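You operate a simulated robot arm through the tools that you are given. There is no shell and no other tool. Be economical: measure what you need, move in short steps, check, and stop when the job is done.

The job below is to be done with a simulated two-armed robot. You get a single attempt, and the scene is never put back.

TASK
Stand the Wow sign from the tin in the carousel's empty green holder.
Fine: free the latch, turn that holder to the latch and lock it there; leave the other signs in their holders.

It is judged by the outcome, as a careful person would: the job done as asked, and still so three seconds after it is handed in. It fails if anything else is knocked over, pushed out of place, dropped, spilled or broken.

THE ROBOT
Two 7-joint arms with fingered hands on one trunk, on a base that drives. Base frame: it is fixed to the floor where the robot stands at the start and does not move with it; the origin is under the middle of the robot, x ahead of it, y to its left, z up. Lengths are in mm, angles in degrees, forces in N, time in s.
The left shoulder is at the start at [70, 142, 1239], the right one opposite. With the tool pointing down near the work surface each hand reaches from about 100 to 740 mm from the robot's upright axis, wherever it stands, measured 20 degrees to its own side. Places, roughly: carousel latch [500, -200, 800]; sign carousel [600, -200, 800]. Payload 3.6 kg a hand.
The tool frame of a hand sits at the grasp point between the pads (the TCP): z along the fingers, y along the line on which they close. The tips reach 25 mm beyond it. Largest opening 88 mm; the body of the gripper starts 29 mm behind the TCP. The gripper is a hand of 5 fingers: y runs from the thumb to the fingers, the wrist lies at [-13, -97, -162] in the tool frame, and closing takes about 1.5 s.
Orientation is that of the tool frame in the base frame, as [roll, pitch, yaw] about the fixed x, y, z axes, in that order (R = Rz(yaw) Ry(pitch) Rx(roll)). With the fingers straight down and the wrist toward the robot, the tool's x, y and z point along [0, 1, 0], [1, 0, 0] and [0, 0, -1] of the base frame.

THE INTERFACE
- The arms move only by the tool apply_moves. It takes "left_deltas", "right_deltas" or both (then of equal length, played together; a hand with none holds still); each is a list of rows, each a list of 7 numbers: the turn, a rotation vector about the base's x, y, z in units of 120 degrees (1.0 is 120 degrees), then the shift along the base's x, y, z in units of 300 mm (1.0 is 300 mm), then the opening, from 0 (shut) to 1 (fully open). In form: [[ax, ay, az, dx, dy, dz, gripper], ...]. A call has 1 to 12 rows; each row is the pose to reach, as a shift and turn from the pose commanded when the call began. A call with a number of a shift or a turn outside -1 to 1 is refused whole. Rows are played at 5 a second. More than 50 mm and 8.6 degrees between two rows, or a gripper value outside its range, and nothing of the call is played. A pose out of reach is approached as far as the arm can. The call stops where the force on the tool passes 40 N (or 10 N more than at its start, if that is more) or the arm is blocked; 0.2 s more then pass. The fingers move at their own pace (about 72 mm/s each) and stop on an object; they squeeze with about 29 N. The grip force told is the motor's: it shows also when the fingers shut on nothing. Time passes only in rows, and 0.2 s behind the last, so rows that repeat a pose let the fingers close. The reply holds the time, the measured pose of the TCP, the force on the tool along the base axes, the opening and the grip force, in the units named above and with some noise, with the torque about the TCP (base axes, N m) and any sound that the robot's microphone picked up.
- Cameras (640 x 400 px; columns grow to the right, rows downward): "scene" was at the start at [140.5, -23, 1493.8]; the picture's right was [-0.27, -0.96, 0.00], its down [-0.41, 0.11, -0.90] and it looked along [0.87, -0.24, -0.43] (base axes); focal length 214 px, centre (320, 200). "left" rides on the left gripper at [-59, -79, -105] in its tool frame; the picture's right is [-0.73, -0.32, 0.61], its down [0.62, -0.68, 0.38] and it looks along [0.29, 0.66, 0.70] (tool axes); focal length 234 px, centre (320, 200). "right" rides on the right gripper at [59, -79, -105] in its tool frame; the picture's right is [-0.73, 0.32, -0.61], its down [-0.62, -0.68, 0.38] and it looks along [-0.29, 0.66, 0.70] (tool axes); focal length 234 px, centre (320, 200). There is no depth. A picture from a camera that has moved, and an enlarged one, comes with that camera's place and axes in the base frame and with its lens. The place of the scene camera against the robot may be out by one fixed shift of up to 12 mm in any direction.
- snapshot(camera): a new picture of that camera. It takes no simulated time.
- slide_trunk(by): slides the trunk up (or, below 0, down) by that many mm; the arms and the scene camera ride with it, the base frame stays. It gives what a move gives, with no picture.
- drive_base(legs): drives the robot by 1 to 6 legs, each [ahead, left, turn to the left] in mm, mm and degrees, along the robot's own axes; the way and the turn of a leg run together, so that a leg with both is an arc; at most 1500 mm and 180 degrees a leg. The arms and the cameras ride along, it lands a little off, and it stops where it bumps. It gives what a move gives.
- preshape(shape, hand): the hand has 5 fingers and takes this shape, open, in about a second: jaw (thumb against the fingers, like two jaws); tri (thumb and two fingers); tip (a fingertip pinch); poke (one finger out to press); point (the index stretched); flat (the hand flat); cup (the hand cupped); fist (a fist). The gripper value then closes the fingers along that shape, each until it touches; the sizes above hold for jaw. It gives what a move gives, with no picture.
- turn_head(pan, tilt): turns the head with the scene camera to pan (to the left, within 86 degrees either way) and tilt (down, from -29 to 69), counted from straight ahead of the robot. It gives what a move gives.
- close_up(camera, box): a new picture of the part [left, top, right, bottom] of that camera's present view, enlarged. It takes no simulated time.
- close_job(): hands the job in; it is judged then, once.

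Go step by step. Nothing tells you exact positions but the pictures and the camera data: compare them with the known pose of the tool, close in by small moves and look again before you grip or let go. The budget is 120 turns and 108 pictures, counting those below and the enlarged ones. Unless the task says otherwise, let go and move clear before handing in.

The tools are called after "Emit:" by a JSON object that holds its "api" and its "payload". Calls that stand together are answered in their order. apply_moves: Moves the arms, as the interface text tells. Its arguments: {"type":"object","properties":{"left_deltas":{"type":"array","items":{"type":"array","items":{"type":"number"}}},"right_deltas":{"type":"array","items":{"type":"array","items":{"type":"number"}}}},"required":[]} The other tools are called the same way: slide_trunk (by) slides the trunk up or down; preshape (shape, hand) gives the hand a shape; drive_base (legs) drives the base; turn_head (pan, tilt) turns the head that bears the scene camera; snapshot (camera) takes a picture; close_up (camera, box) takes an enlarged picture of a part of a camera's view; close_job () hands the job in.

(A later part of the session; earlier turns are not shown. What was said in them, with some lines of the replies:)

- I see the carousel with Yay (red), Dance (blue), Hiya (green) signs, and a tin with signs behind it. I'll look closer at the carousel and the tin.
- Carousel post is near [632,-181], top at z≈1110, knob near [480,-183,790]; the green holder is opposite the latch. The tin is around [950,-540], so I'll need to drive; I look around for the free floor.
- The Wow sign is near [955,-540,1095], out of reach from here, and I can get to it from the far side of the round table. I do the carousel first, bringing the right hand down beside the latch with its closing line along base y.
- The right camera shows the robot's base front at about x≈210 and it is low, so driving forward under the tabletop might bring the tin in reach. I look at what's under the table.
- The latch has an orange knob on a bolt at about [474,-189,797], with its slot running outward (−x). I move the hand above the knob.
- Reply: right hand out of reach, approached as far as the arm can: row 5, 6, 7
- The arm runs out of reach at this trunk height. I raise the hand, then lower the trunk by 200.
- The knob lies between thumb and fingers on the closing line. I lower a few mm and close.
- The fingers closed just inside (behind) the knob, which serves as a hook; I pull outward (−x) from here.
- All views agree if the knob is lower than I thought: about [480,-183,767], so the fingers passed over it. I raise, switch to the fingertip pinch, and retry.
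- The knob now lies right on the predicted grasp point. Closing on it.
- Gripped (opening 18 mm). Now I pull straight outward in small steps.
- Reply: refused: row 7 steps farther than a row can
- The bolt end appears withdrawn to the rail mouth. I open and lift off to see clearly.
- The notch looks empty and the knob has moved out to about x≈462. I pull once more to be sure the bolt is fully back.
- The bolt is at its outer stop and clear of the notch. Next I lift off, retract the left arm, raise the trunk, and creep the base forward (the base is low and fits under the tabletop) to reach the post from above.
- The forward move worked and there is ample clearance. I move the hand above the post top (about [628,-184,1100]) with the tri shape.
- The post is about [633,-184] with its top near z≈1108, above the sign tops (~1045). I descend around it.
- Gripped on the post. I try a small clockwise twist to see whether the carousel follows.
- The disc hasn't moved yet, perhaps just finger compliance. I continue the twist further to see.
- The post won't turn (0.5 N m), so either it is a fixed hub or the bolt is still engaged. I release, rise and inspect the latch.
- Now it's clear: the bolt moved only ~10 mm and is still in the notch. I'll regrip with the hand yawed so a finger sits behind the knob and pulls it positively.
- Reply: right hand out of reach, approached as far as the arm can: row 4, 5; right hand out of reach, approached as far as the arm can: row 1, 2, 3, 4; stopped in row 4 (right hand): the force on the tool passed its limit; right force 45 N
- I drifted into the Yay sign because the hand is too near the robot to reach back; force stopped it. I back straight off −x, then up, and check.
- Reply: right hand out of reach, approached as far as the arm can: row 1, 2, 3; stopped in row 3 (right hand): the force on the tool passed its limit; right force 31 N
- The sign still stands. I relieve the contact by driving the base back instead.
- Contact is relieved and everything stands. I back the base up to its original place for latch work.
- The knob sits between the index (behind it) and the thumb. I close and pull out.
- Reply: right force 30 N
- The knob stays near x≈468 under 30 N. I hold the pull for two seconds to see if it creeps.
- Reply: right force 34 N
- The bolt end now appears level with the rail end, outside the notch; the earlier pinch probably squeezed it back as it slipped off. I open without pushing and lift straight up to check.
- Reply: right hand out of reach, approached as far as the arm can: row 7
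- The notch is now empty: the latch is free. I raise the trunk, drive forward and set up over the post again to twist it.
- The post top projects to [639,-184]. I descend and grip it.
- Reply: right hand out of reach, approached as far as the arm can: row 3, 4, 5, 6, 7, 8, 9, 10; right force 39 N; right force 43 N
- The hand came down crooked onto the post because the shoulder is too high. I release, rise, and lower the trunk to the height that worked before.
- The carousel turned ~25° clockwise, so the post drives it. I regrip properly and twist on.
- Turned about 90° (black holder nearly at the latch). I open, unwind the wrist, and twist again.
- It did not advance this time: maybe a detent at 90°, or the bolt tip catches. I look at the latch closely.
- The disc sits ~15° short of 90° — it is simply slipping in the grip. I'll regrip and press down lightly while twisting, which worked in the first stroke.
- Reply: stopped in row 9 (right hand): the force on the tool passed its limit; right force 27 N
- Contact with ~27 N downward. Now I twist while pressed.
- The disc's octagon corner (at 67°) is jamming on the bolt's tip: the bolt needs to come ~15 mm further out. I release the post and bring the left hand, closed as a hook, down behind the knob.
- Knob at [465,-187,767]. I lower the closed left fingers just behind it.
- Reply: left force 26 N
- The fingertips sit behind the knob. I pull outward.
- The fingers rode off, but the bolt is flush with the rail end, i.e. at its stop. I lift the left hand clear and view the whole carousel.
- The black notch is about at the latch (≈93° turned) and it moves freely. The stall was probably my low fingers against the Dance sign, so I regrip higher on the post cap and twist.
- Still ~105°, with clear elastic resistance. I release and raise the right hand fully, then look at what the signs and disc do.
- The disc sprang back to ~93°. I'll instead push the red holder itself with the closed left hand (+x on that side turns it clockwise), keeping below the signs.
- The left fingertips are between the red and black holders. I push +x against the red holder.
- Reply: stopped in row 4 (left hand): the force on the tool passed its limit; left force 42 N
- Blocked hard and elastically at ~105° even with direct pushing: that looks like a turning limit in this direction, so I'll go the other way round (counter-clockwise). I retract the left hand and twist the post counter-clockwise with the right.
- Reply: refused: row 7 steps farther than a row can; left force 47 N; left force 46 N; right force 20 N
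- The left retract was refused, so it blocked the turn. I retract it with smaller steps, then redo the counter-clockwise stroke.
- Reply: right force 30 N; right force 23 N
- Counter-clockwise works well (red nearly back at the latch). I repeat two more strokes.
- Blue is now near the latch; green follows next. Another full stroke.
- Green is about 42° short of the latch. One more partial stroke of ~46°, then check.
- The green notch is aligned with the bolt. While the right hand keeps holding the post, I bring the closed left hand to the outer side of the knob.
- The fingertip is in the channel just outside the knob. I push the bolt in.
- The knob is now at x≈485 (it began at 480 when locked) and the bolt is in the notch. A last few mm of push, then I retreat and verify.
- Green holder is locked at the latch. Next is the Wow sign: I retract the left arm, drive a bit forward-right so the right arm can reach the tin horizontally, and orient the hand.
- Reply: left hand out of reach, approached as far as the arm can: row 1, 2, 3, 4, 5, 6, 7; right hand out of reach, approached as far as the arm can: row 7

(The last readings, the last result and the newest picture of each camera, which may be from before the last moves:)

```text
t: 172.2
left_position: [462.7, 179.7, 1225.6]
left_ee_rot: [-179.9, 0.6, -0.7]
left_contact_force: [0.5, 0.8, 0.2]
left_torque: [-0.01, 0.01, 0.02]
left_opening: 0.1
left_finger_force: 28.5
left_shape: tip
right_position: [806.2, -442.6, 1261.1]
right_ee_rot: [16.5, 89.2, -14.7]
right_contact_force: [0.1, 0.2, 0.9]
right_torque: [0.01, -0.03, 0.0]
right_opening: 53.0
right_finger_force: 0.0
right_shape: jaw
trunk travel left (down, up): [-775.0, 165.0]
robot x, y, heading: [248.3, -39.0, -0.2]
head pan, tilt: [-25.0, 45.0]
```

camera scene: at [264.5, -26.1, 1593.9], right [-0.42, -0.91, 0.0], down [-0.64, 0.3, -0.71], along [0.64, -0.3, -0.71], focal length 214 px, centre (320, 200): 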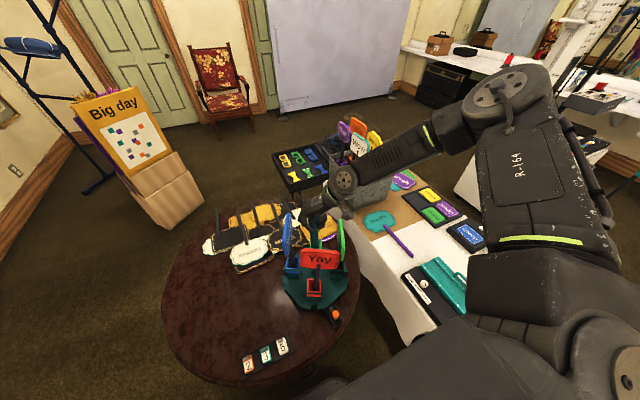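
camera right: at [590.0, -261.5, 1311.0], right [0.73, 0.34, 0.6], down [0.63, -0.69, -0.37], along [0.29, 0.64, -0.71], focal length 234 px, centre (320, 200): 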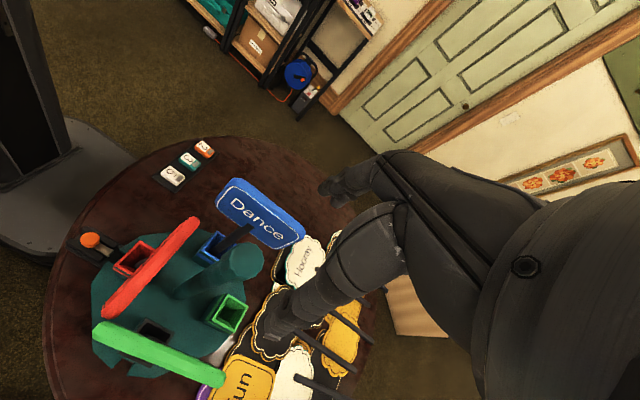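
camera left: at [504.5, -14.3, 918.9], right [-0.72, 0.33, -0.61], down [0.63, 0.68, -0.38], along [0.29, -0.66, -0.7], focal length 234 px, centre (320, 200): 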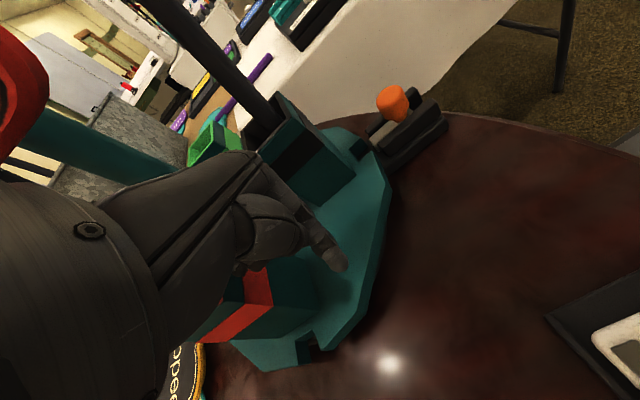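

The hand is horizontal, pointing at the tin. I lower the trunk 150 and look.

Emit:
{"api": "slide_trunk", "payload": {"by": -150}}

Emit:
{"api": "snapshot", "payload": {"camera": "right"}}

Emit:
{"api": "close_up", "payload": {"camera": "scene", "box": [300, 40, 500, 200]}}

```text
t: 174.0
left_position: [462.4, 181.1, 1075.3]
left_ee_rot: [-179.9, 0.7, -0.7]
left_contact_force: [-0.4, 0.0, -1.1]
left_torque: [-0.01, -0.02, -0.02]
left_opening: 0.0
left_finger_force: 29.3
left_shape: tip
right_position: [806.0, -443.4, 1110.3]
right_ee_rot: [4.9, 89.2, -26.1]
right_contact_force: [0.0, -1.0, -0.1]
right_torque: [-0.02, -0.02, 0.01]
right_opening: 53.1
right_finger_force: 0.0
right_shape: jaw
trunk travel left (down, up): [-625.0, 315.0]
robot x, y, heading: [247.0, -32.8, -0.2]
head pan, tilt: [-25.0, 45.0]
```

```text
11 pictures are left
camera right: at [676.0, -456.9, 1050.7], right [-0.36, 0.59, 0.72], down [-0.03, -0.78, 0.63], along [0.93, 0.21, 0.3], focal length 234 px, centre (320, 200)
```

right: 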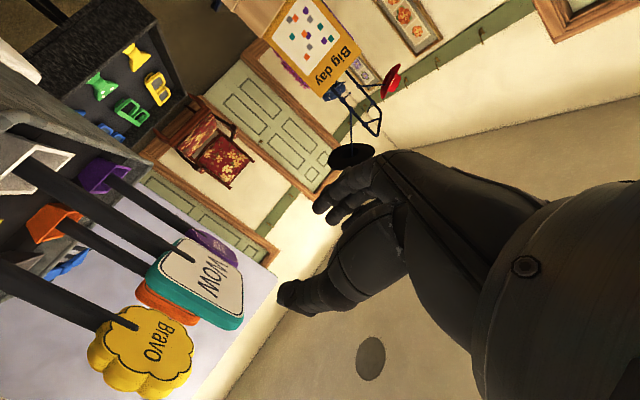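

```text
2.50 times, centred on (400, 120) of scene
camera zoom: at [371.8, -68.8, 1313.8], right [-0.43, -0.91, 0.0], down [-0.64, 0.3, -0.71], along [0.64, -0.3, -0.71], focal length 536 px, centre (120, 400)
```

zoom: 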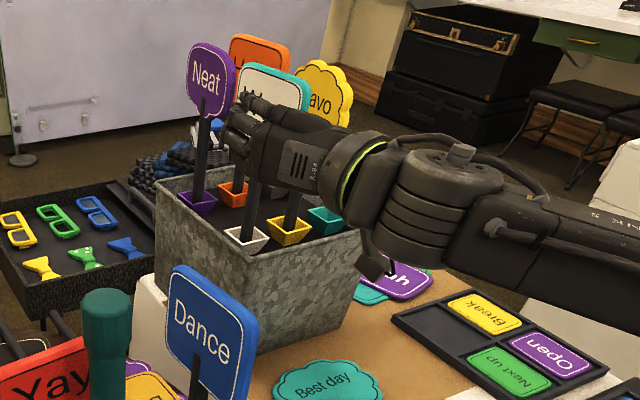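

The Wow stick is near [931,-525], exposed from z≈925 to 1050. I lower to z≈988 and advance to short of it with fingers half open.

Emit:
{"api": "apply_moves", "payload": {"right_deltas": [[0, 0, 0, 0, 0, -0.13, 0.6], [0, 0, 0, 0, 0, -0.26, 0.6], [0, 0, 0, 0, 0, -0.4, 0.6], [0, 0, 0, 0.08, -0.06, -0.407, 0.6], [0, 0, 0, 0.16, -0.12, -0.407, 0.6], [0, 0, 0, 0.24, -0.175, -0.407, 0.6], [0, 0, 0, 0.24, -0.175, -0.407, 0.6]]}}

Emit:
{"api": "snapshot", "payload": {"camera": "right"}}

```text
t: 175.6
left_position: [462.3, 180.1, 1075.2]
left_ee_rot: [-179.9, 0.6, -0.7]
left_contact_force: [0.0, 0.2, -0.2]
left_torque: [-0.01, 0.0, 0.02]
left_opening: 0.1
left_finger_force: 28.7
left_shape: tip
right_position: [877.3, -495.3, 989.4]
right_ee_rot: [10.7, 89.1, -20.4]
right_contact_force: [0.0, 0.4, 0.8]
right_torque: [0.01, 0.0, 0.02]
right_opening: 53.1
right_finger_force: 0.1
right_shape: jaw
trunk travel left (down, up): [-625.0, 315.0]
robot x, y, heading: [248.3, -36.8, -0.2]
head pan, tilt: [-25.0, 45.0]
```

```text
9 pictures are left
camera right: at [747.5, -509.1, 929.0], right [-0.36, 0.59, 0.72], down [-0.03, -0.78, 0.63], along [0.93, 0.21, 0.3], focal length 234 px, centre (320, 200)
```

right: 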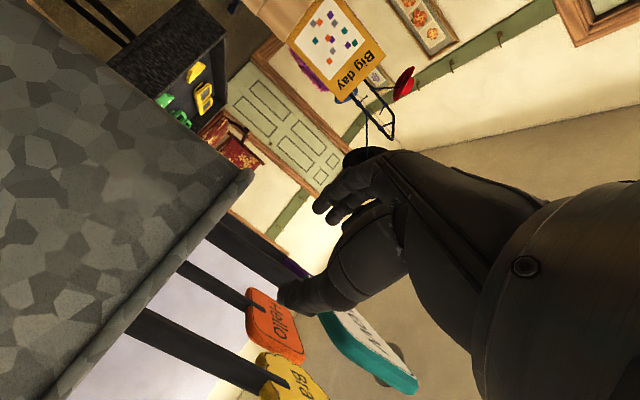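

The stick is straight ahead (~63 mm) and the rim (~930) is below the hand. I advance to it.

Emit:
{"api": "apply_moves", "payload": {"right_deltas": [[0, 0, 0, 0.043, -0.026, 0, 0.6], [0, 0, 0, 0.086, -0.052, 0, 0.6], [0, 0, 0, 0.129, -0.078, 0, 0.6], [0, 0, 0, 0.17, -0.103, 0, 0.6], [0, 0, 0, 0.17, -0.103, 0, 0.6]]}}

Emit:
{"api": "close_up", "payload": {"camera": "scene", "box": [320, 40, 440, 160]}}

```text
t: 176.8
left_position: [463.2, 180.0, 1075.6]
left_ee_rot: [-179.9, 0.6, -0.7]
left_contact_force: [0.5, -0.2, -0.4]
left_torque: [0.02, 0.0, -0.03]
left_opening: 0.2
left_finger_force: 29.3
left_shape: tip
right_position: [928.1, -528.0, 988.3]
right_ee_rot: [10.8, 89.2, -20.2]
right_contact_force: [-0.9, -0.6, 0.3]
right_torque: [0.01, 0.02, -0.01]
right_opening: 53.1
right_finger_force: 0.1
right_shape: jaw
trunk travel left (down, up): [-625.0, 315.0]
robot x, y, heading: [245.2, -36.3, -0.2]
head pan, tilt: [-25.0, 45.0]
```

```text
3.33 times, centred on (380, 100) of scene
camera zoom: at [371.6, -68.8, 1313.8], right [-0.43, -0.91, 0.0], down [-0.64, 0.3, -0.71], along [0.64, -0.3, -0.71], focal length 715 px, centre (120, 533)
```

zoom: 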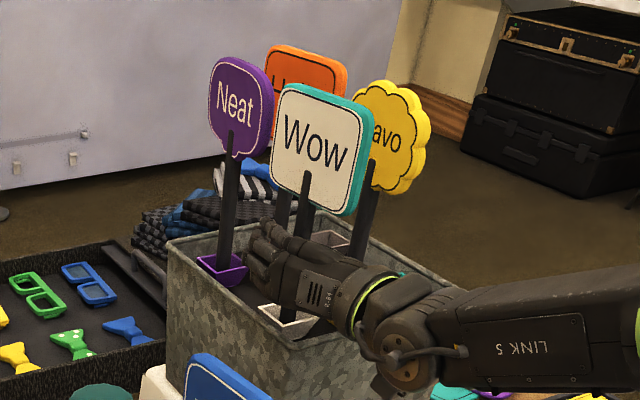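

The stick emerges between the fingers and thumb. I close on it.

Emit:
{"api": "apply_moves", "payload": {"right_deltas": [[0, 0, 0, 0, 0, 0, 0.4], [0, 0, 0, 0, 0, 0, 0.2], [0, 0, 0, 0, 0, 0, 0], [0, 0, 0, 0, 0, 0, 0], [0, 0, 0, 0, 0, 0, 0], [0, 0, 0, 0, 0, 0, 0], [0, 0, 0, 0, 0, 0, 0]]}}

```text
t: 178.4
left_position: [463.6, 180.3, 1074.4]
left_ee_rot: [-179.8, 0.7, -0.7]
left_contact_force: [-0.1, 0.0, -0.1]
left_torque: [-0.01, 0.01, 0.03]
left_opening: 0.1
left_finger_force: 28.9
left_shape: tip
right_position: [928.5, -527.4, 988.9]
right_ee_rot: [11.4, 89.2, -19.6]
right_contact_force: [-0.5, -2.4, 1.0]
right_torque: [-0.2, -0.06, 0.01]
right_opening: 9.4
right_finger_force: 28.8
right_shape: jaw
trunk travel left (down, up): [-625.0, 315.0]
robot x, y, heading: [246.7, -36.5, -0.3]
head pan, tilt: [-25.0, 45.0]
```

Opening 9 mm: it holds the stick. I lift straight up.

Emit:
{"api": "apply_moves", "payload": {"right_deltas": [[0, 0, 0, 0, 0, 0.06, 0], [0, 0, 0, 0, 0, 0.12, 0], [0, 0, 0, 0, 0, 0.2, 0], [0, 0, 0, 0, 0, 0.3, 0], [0, 0, 0, 0, 0, 0.4, 0], [0, 0, 0, 0, 0, 0.5, 0], [0, 0, 0, 0, 0, 0.5, 0]]}}

Emit:
{"api": "close_up", "payload": {"camera": "scene", "box": [310, 0, 470, 160]}}

```text
t: 180.0
left_position: [463.5, 179.0, 1076.1]
left_ee_rot: [-179.8, 0.5, -0.7]
left_contact_force: [0.5, 0.5, -0.4]
left_torque: [-0.03, -0.04, -0.01]
left_opening: 0.0
left_finger_force: 29.4
left_shape: tip
right_position: [929.3, -526.3, 1139.6]
right_ee_rot: [9.8, 89.2, -21.1]
right_contact_force: [-0.6, -0.2, -0.6]
right_torque: [0.02, -0.01, 0.03]
right_opening: 8.2
right_finger_force: 28.8
right_shape: jaw
trunk travel left (down, up): [-625.0, 315.0]
robot x, y, heading: [244.3, -36.0, -0.2]
head pan, tilt: [-25.0, 45.0]
```

```text
2.50 times, centred on (390, 80) of scene
camera zoom: at [372.4, -69.2, 1313.7], right [-0.43, -0.91, 0.0], down [-0.64, 0.3, -0.71], along [0.64, -0.3, -0.71], focal length 536 px, centre (145, 500)
```

zoom: 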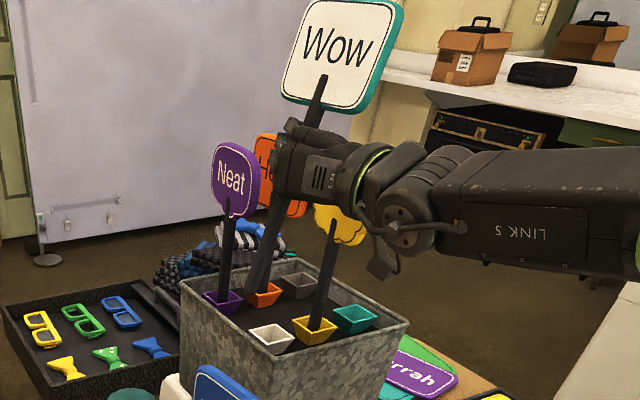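

The Wow sign is in hand and the white cup is empty. I raise the trunk, back the robot off with the sign held high, and then swing it over the green holder.

Emit:
{"api": "slide_trunk", "payload": {"by": 150}}

Emit:
{"api": "drive_base", "payload": {"legs": [[-285, 35, 0]]}}

Emit:
{"api": "apply_moves", "payload": {"right_deltas": [[0, 0, 0.03, -0.03, 0.12, 0, 0], [0, 0, 0.06, -0.07, 0.24, 0, 0], [0, 0, 0.09, -0.11, 0.36, 0, 0], [0, 0, 0.125, -0.15, 0.48, 0, 0], [0, 0, 0.16, -0.19, 0.6, 0, 0], [0, 0, 0.19, -0.23, 0.72, 0, 0], [0, 0, 0.225, -0.27, 0.84, 0, 0], [0, 0, 0.258, -0.31, 0.96, 0, 0], [0, 0, 0.258, -0.31, 0.96, 0, 0]]}}

Emit:
{"api": "snapshot", "payload": {"camera": "scene"}}

```text
t: 181.7
left_position: [462.4, 180.9, 1224.9]
left_ee_rot: [-179.9, 0.7, -0.7]
left_contact_force: [-0.3, -0.2, -0.4]
left_torque: [-0.03, -0.04, 0.03]
left_opening: 0.0
left_finger_force: 29.1
left_shape: tip
right_position: [930.4, -526.8, 1290.7]
right_ee_rot: [9.3, 89.2, -21.7]
right_contact_force: [-0.7, -0.3, -0.9]
right_torque: [-0.01, 0.0, 0.01]
right_opening: 8.4
right_finger_force: 28.9
right_shape: jaw
trunk travel left (down, up): [-775.0, 165.0]
robot x, y, heading: [249.5, -35.1, -0.3]
head pan, tilt: [-25.0, 45.0]
```

```text
t: 183.7
left_position: [177.1, 215.3, 1225.4]
left_ee_rot: [-179.8, 0.7, -0.6]
left_contact_force: [-0.2, -0.2, 0.9]
left_torque: [-0.01, 0.03, 0.0]
left_opening: 0.1
left_finger_force: 29.1
left_shape: tip
right_position: [643.3, -491.3, 1289.4]
right_ee_rot: [9.1, 89.2, -21.9]
right_contact_force: [0.1, 0.0, -0.5]
right_torque: [-0.06, -0.02, 0.01]
right_opening: 8.2
right_finger_force: 29.3
right_shape: jaw
trunk travel left (down, up): [-775.0, 165.0]
robot x, y, heading: [-38.7, 4.1, -0.3]
head pan, tilt: [-25.0, 45.0]
```

```text
t: 185.7
left_position: [175.1, 215.3, 1225.0]
left_ee_rot: [-179.8, 0.6, -0.6]
left_contact_force: [0.6, 0.0, 0.2]
left_torque: [0.0, -0.03, 0.0]
left_opening: 0.1
left_finger_force: 29.3
left_shape: tip
right_position: [550.4, -202.5, 1291.6]
right_ee_rot: [3.3, 89.1, 3.2]
right_contact_force: [-0.5, 0.5, -0.5]
right_torque: [0.02, -0.01, -0.03]
right_opening: 8.5
right_finger_force: 29.0
right_shape: jaw
trunk travel left (down, up): [-775.0, 165.0]
robot x, y, heading: [-40.0, -0.6, -0.1]
head pan, tilt: [-25.0, 45.0]
```

```text
6 pictures are left
camera scene: at [84.7, -33.8, 1463.8], right [-0.42, -0.91, 0.0], down [-0.64, 0.3, -0.71], along [0.64, -0.3, -0.71], focal length 214 px, centre (320, 200)
```

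scene: 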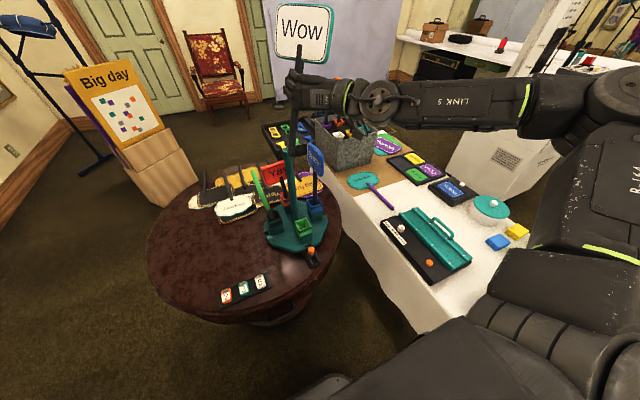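

The sign is held over the green holder area. I centre laterally and lower until the stick's foot is a bit above the holder.

Emit:
{"api": "apply_moves", "payload": {"right_deltas": [[0, 0, 0, 0, 0.03, -0.12, 0], [0, 0, 0, 0, 0.055, -0.25, 0], [0, 0, 0, 0, 0.055, -0.38, 0], [0, 0, 0, 0, 0.055, -0.5, 0], [0, 0, 0, 0, 0.055, -0.62, 0], [0, 0, 0, 0, 0.055, -0.74, 0], [0, 0, 0, 0, 0.055, -0.83, 0], [0, 0, 0, 0, 0.055, -0.83, 0]]}}

Emit:
{"api": "close_up", "payload": {"camera": "scene", "box": [240, 110, 360, 280]}}

```text
t: 187.5
left_position: [173.8, 213.4, 1226.1]
left_ee_rot: [-179.8, 0.5, -0.6]
left_contact_force: [-0.6, -0.4, 0.1]
left_torque: [0.02, -0.02, 0.02]
left_opening: 0.2
left_finger_force: 29.2
left_shape: tip
right_position: [544.9, -190.0, 1048.4]
right_ee_rot: [6.7, 89.0, 6.7]
right_contact_force: [0.7, -0.4, -0.8]
right_torque: [0.03, 0.06, 0.0]
right_opening: 8.4
right_finger_force: 29.3
right_shape: jaw
right hand out of reach, approached as far as the arm can: row 7, 8
trunk travel left (down, up): [-775.0, 165.0]
robot x, y, heading: [-40.7, -1.1, -0.2]
head pan, tilt: [-25.0, 45.0]
```

```text
2.35 times, centred on (300, 195) of scene
camera zoom: at [83.9, -34.8, 1463.8], right [-0.42, -0.91, 0.0], down [-0.64, 0.3, -0.71], along [0.64, -0.3, -0.71], focal length 505 px, centre (367, 212)
```

zoom: 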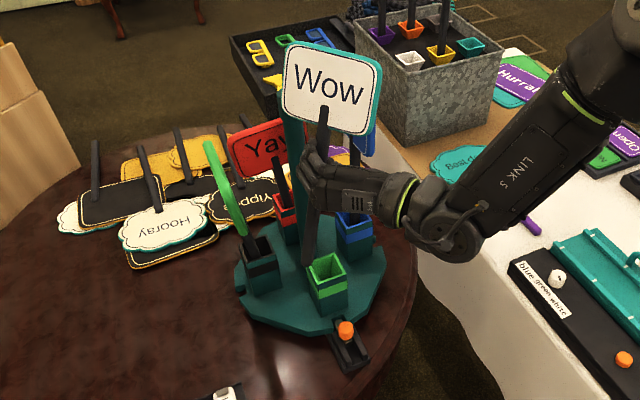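

The foot of the stick hangs ~12° toward the left and ~13° toward me. I straighten it by turning the hand, shifting reach from arm to trunk, and look again.

Emit:
{"api": "apply_moves", "payload": {"right_deltas": [[0, 0, 0, 0, 0, 0.13, 0], [-0.033, -0.036, 0, 0.005, 0.005, 0.27, 0], [-0.066, -0.072, 0, 0.01, 0.01, 0.27, 0], [-0.1, -0.108, 0, 0.013, 0.013, 0.27, 0], [-0.1, -0.108, 0, 0.013, 0.013, 0.27, 0]]}}

Emit:
{"api": "slide_trunk", "payload": {"by": -95}}

Emit:
{"api": "close_up", "payload": {"camera": "scene", "box": [250, 80, 370, 250]}}

```text
t: 188.7
left_position: [174.7, 214.9, 1225.2]
left_ee_rot: [-179.8, 0.6, -0.5]
left_contact_force: [0.9, -0.4, 0.0]
left_torque: [0.01, 0.01, 0.0]
left_opening: 0.1
left_finger_force: 28.9
left_shape: tip
right_position: [548.5, -185.5, 1130.3]
right_ee_rot: [-40.3, 71.7, -40.2]
right_contact_force: [-0.5, 0.1, -0.2]
right_torque: [0.0, 0.0, -0.02]
right_opening: 8.2
right_finger_force: 29.7
right_shape: jaw
trunk travel left (down, up): [-775.0, 165.0]
robot x, y, heading: [-43.7, 4.5, 0.1]
head pan, tilt: [-25.0, 45.0]
```

```text
t: 190.0
left_position: [175.6, 215.0, 1130.7]
left_ee_rot: [-179.9, 0.7, -0.7]
left_contact_force: [-1.0, 0.5, -0.3]
left_torque: [-0.02, -0.02, 0.02]
left_opening: 0.2
left_finger_force: 29.5
left_shape: tip
right_position: [549.2, -186.6, 1036.2]
right_ee_rot: [-40.9, 71.7, -40.7]
right_contact_force: [-1.0, 0.1, -0.9]
right_torque: [-0.04, 0.0, -0.01]
right_opening: 8.0
right_finger_force: 28.9
right_shape: jaw
trunk travel left (down, up): [-680.0, 260.0]
robot x, y, heading: [-46.6, -1.9, -0.1]
head pan, tilt: [-25.0, 45.0]
```

```text
2.35 times, centred on (310, 165) of scene
camera zoom: at [84.7, -33.4, 1368.8], right [-0.42, -0.91, 0.0], down [-0.64, 0.3, -0.71], along [0.64, -0.3, -0.71], focal length 505 px, centre (344, 282)
```

zoom: 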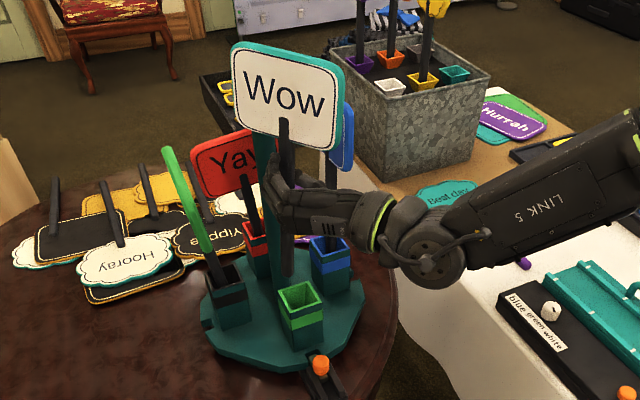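

The stick is now nearly upright. Its foot needs to go ~13 mm to the right; I take the hand-camera view to fix the foot's exact height.

Emit:
{"api": "snapshot", "payload": {"camera": "right"}}

```text
3 pictures are left
camera right: at [459.4, -277.4, 970.8], right [-0.75, 0.45, 0.48], down [0.21, -0.53, 0.82], along [0.62, 0.72, 0.31], focal length 234 px, centre (320, 200)
```

right: 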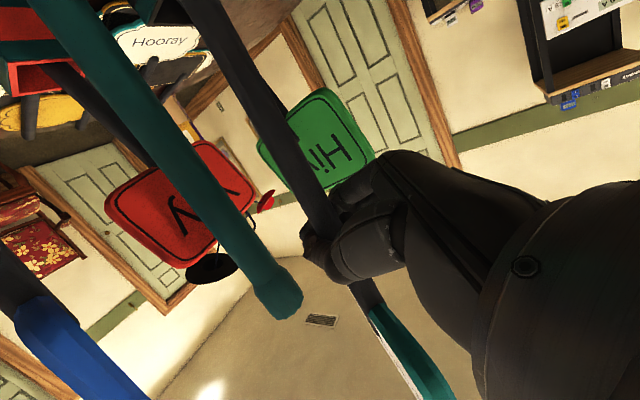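

Combining both views, the foot is at [549,-171,893]; the holder mouth is at about [548,-185,845]. I shift 14 mm right and lower 42 with the trunk, then check.

Emit:
{"api": "apply_moves", "payload": {"right_deltas": [[0, 0, 0, -0.003, -0.024, 0, 0], [0, 0, 0, -0.003, -0.047, 0, 0], [0, 0, 0, -0.003, -0.047, 0, 0]]}}

Emit:
{"api": "slide_trunk", "payload": {"by": -42}}

Emit:
{"api": "close_up", "payload": {"camera": "scene", "box": [270, 120, 350, 220]}}

```text
t: 190.8
left_position: [175.8, 215.9, 1129.7]
left_ee_rot: [-179.9, 0.6, -0.6]
left_contact_force: [0.2, -0.5, -0.1]
left_torque: [-0.03, 0.01, 0.0]
left_opening: 0.0
left_finger_force: 29.0
left_shape: tip
right_position: [548.9, -198.5, 1036.6]
right_ee_rot: [-41.0, 71.7, -40.8]
right_contact_force: [0.1, 0.6, -1.1]
right_torque: [0.02, 0.03, -0.04]
right_opening: 8.1
right_finger_force: 29.1
right_shape: jaw
trunk travel left (down, up): [-680.0, 260.0]
robot x, y, heading: [-39.6, -0.8, -0.3]
head pan, tilt: [-25.0, 45.0]
```

```text
t: 191.7
left_position: [175.5, 215.3, 1087.8]
left_ee_rot: [-179.8, 0.5, -0.6]
left_contact_force: [-0.5, 0.7, 0.2]
left_torque: [-0.01, -0.01, -0.01]
left_opening: 0.0
left_finger_force: 28.7
left_shape: tip
right_position: [548.2, -199.5, 993.3]
right_ee_rot: [-41.0, 71.8, -41.0]
right_contact_force: [0.1, -0.6, 0.0]
right_torque: [0.03, -0.01, 0.0]
right_opening: 8.1
right_finger_force: 29.0
right_shape: jaw
trunk travel left (down, up): [-638.0, 302.0]
robot x, y, heading: [-40.3, -3.1, -0.1]
head pan, tilt: [-25.0, 45.0]
```

```text
4.00 times, centred on (310, 170) of scene
camera zoom: at [84.5, -33.5, 1326.8], right [-0.42, -0.91, 0.0], down [-0.64, 0.3, -0.71], along [0.64, -0.3, -0.71], focal length 858 px, centre (360, 320)
```

zoom: 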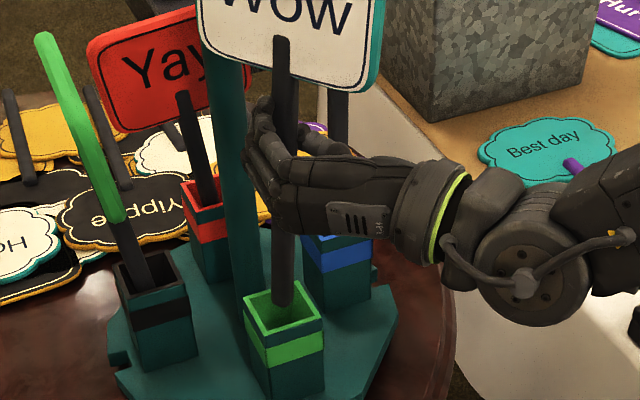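

The foot sits right over the holder's mouth. I lower it in, watching the forces.

Emit:
{"api": "slide_trunk", "payload": {"by": -25}}

```text
t: 192.4
left_position: [175.1, 215.4, 1063.6]
left_ee_rot: [-179.9, 0.5, -0.6]
left_contact_force: [0.2, -0.2, 0.0]
left_torque: [0.02, 0.01, -0.03]
left_opening: 0.2
left_finger_force: 28.6
left_shape: tip
right_position: [547.6, -198.5, 968.5]
right_ee_rot: [-40.8, 71.7, -40.8]
right_contact_force: [1.0, 0.4, -0.5]
right_torque: [-0.01, 0.0, 0.02]
right_opening: 8.1
right_finger_force: 28.9
right_shape: jaw
trunk travel left (down, up): [-613.0, 327.0]
robot x, y, heading: [-40.0, 3.0, 0.0]
head pan, tilt: [-25.0, 45.0]
```

No contact force, so it is going in. I lower further.

Emit:
{"api": "slide_trunk", "payload": {"by": -22}}

Emit:
{"api": "slide_trunk", "payload": {"by": -12}}

```text
t: 193.0
left_position: [174.3, 214.8, 1042.0]
left_ee_rot: [-179.9, 0.6, -0.7]
left_contact_force: [0.2, 0.7, -0.6]
left_torque: [0.03, -0.01, 0.02]
left_opening: 0.0
left_finger_force: 29.0
left_shape: tip
right_position: [548.7, -200.5, 945.6]
right_ee_rot: [-41.3, 71.8, -41.3]
right_contact_force: [-0.3, -1.0, -0.4]
right_torque: [-0.04, 0.01, 0.0]
right_opening: 7.9
right_finger_force: 28.9
right_shape: jaw
trunk travel left (down, up): [-591.0, 349.0]
robot x, y, heading: [-40.4, -1.3, -0.2]
head pan, tilt: [-25.0, 45.0]
```

```text
t: 193.6
left_position: [175.5, 215.5, 1029.5]
left_ee_rot: [-179.9, 0.7, -0.5]
left_contact_force: [0.7, 0.5, 0.4]
left_torque: [-0.03, -0.02, 0.01]
left_opening: 0.1
left_finger_force: 28.7
left_shape: tip
right_position: [548.0, -199.5, 934.4]
right_ee_rot: [-41.0, 71.9, -41.0]
right_contact_force: [0.2, -0.2, -0.4]
right_torque: [-0.02, 0.0, 0.0]
right_opening: 8.2
right_finger_force: 29.3
right_shape: jaw
trunk travel left (down, up): [-579.0, 361.0]
robot x, y, heading: [-39.1, -2.2, -0.4]
head pan, tilt: [-25.0, 45.0]
```

Emit:
{"api": "slide_trunk", "payload": {"by": -9}}

Emit:
{"api": "close_up", "payload": {"camera": "scene", "box": [255, 60, 365, 210]}}

```text
t: 194.2
left_position: [175.3, 215.6, 1020.2]
left_ee_rot: [-179.9, 0.7, -0.6]
left_contact_force: [-0.6, 0.2, -0.1]
left_torque: [0.0, 0.0, 0.0]
left_opening: 0.0
left_finger_force: 29.3
left_shape: tip
right_position: [549.4, -200.5, 925.4]
right_ee_rot: [-40.9, 71.8, -40.9]
right_contact_force: [-0.6, -0.8, -0.8]
right_torque: [0.01, -0.01, -0.02]
right_opening: 8.2
right_finger_force: 29.0
right_shape: jaw
trunk travel left (down, up): [-570.0, 370.0]
robot x, y, heading: [-41.5, -0.1, -0.1]
head pan, tilt: [-25.0, 45.0]
```

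```text
2.67 times, centred on (310, 135) of scene
camera zoom: at [84.6, -33.5, 1258.8], right [-0.42, -0.91, 0.0], down [-0.64, 0.3, -0.71], along [0.64, -0.3, -0.71], focal length 572 px, centre (347, 373)
```

zoom: 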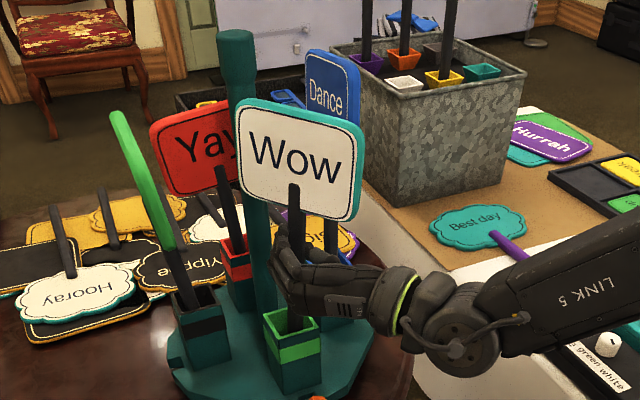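

The stick is seated inside the green holder. I lower a touch, open the fingers, and drive straight back.

Emit:
{"api": "slide_trunk", "payload": {"by": -5}}

Emit:
{"api": "apply_moves", "payload": {"right_deltas": [[0, 0, 0, 0, 0, 0, 0.15], [0, 0, 0, 0, 0, 0, 0.3], [0, 0, 0, 0, 0, 0, 0.5], [0, 0, 0, 0, 0, 0, 0.6], [0, 0, 0, 0, 0, 0, 0.6], [0, 0, 0, 0, 0, 0, 0.6]]}}

Emit:
{"api": "drive_base", "payload": {"legs": [[-180, 0, 0]]}}

Emit:
{"api": "close_up", "payload": {"camera": "scene", "box": [240, 80, 400, 230]}}

```text
t: 194.8
left_position: [176.4, 217.0, 1014.1]
left_ee_rot: [-179.9, 0.7, -0.5]
left_contact_force: [-1.0, 0.4, -0.7]
left_torque: [0.0, 0.0, -0.04]
left_opening: 0.2
left_finger_force: 28.7
left_shape: tip
right_position: [547.8, -200.4, 919.9]
right_ee_rot: [-40.7, 71.7, -40.6]
right_contact_force: [0.3, 0.3, -0.7]
right_torque: [-0.02, -0.01, 0.02]
right_opening: 8.1
right_finger_force: 29.4
right_shape: jaw
trunk travel left (down, up): [-565.0, 375.0]
robot x, y, heading: [-38.8, -0.5, 0.0]
head pan, tilt: [-25.0, 45.0]
```

```text
t: 196.2
left_position: [176.1, 215.3, 1015.1]
left_ee_rot: [-179.9, 0.6, -0.7]
left_contact_force: [-0.5, -0.3, -0.4]
left_torque: [0.02, 0.0, 0.01]
left_opening: 0.0
left_finger_force: 28.7
left_shape: tip
right_position: [547.6, -198.5, 921.0]
right_ee_rot: [-41.0, 71.8, -40.9]
right_contact_force: [-0.5, -0.7, 0.0]
right_torque: [0.02, -0.04, 0.02]
right_opening: 52.6
right_finger_force: 0.1
right_shape: jaw
trunk travel left (down, up): [-565.0, 375.0]
robot x, y, heading: [-40.3, 0.5, -0.1]
head pan, tilt: [-25.0, 45.0]
```

```text
t: 197.7
left_position: [-2.9, 215.3, 1015.6]
left_ee_rot: [-179.8, 0.7, -0.7]
left_contact_force: [-0.4, 1.1, -0.5]
left_torque: [-0.01, 0.01, -0.01]
left_opening: 0.1
left_finger_force: 28.6
left_shape: tip
right_position: [367.8, -200.2, 921.1]
right_ee_rot: [-41.1, 71.8, -41.1]
right_contact_force: [0.4, 0.6, -0.4]
right_torque: [-0.01, 0.04, 0.03]
right_opening: 52.3
right_finger_force: 0.1
right_shape: jaw
trunk travel left (down, up): [-565.0, 375.0]
robot x, y, heading: [-217.3, 1.8, -0.1]
head pan, tilt: [-25.0, 45.0]
```

```text
2.67 times, centred on (320, 155) of scene
camera zoom: at [-95.0, -33.2, 1253.9], right [-0.43, -0.91, 0.0], down [-0.64, 0.3, -0.71], along [0.64, -0.3, -0.71], focal length 572 px, centre (320, 320)
```

zoom: 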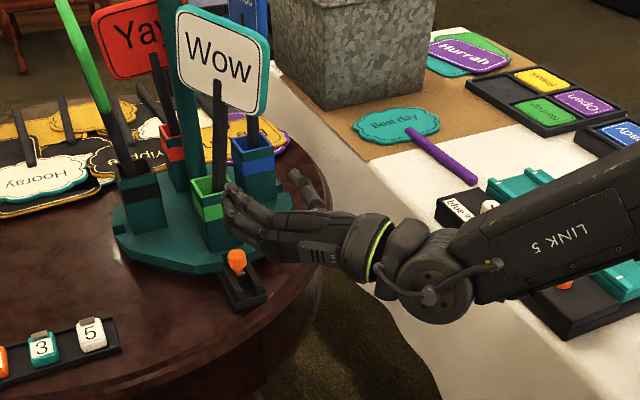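

The Wow sign stands by itself in the green holder, that holder is at the latch with the bolt in, the other signs are still in their holders, and both hands are clear. Handing in.

Emit:
{"api": "close_job", "payload": {}}

```text
The job is handed in.
```

The Wow sign is standing in the green holder, and that holder is turned to the latch with the bolt pushed in. In the last picture the Yay, Dance and Hiya signs were still in their holders, though Hiya leans noticeably.

While working on the latch, the right hand pressed the Yay sign at about 44 N before I backed it off. The sign stayed in its holder.
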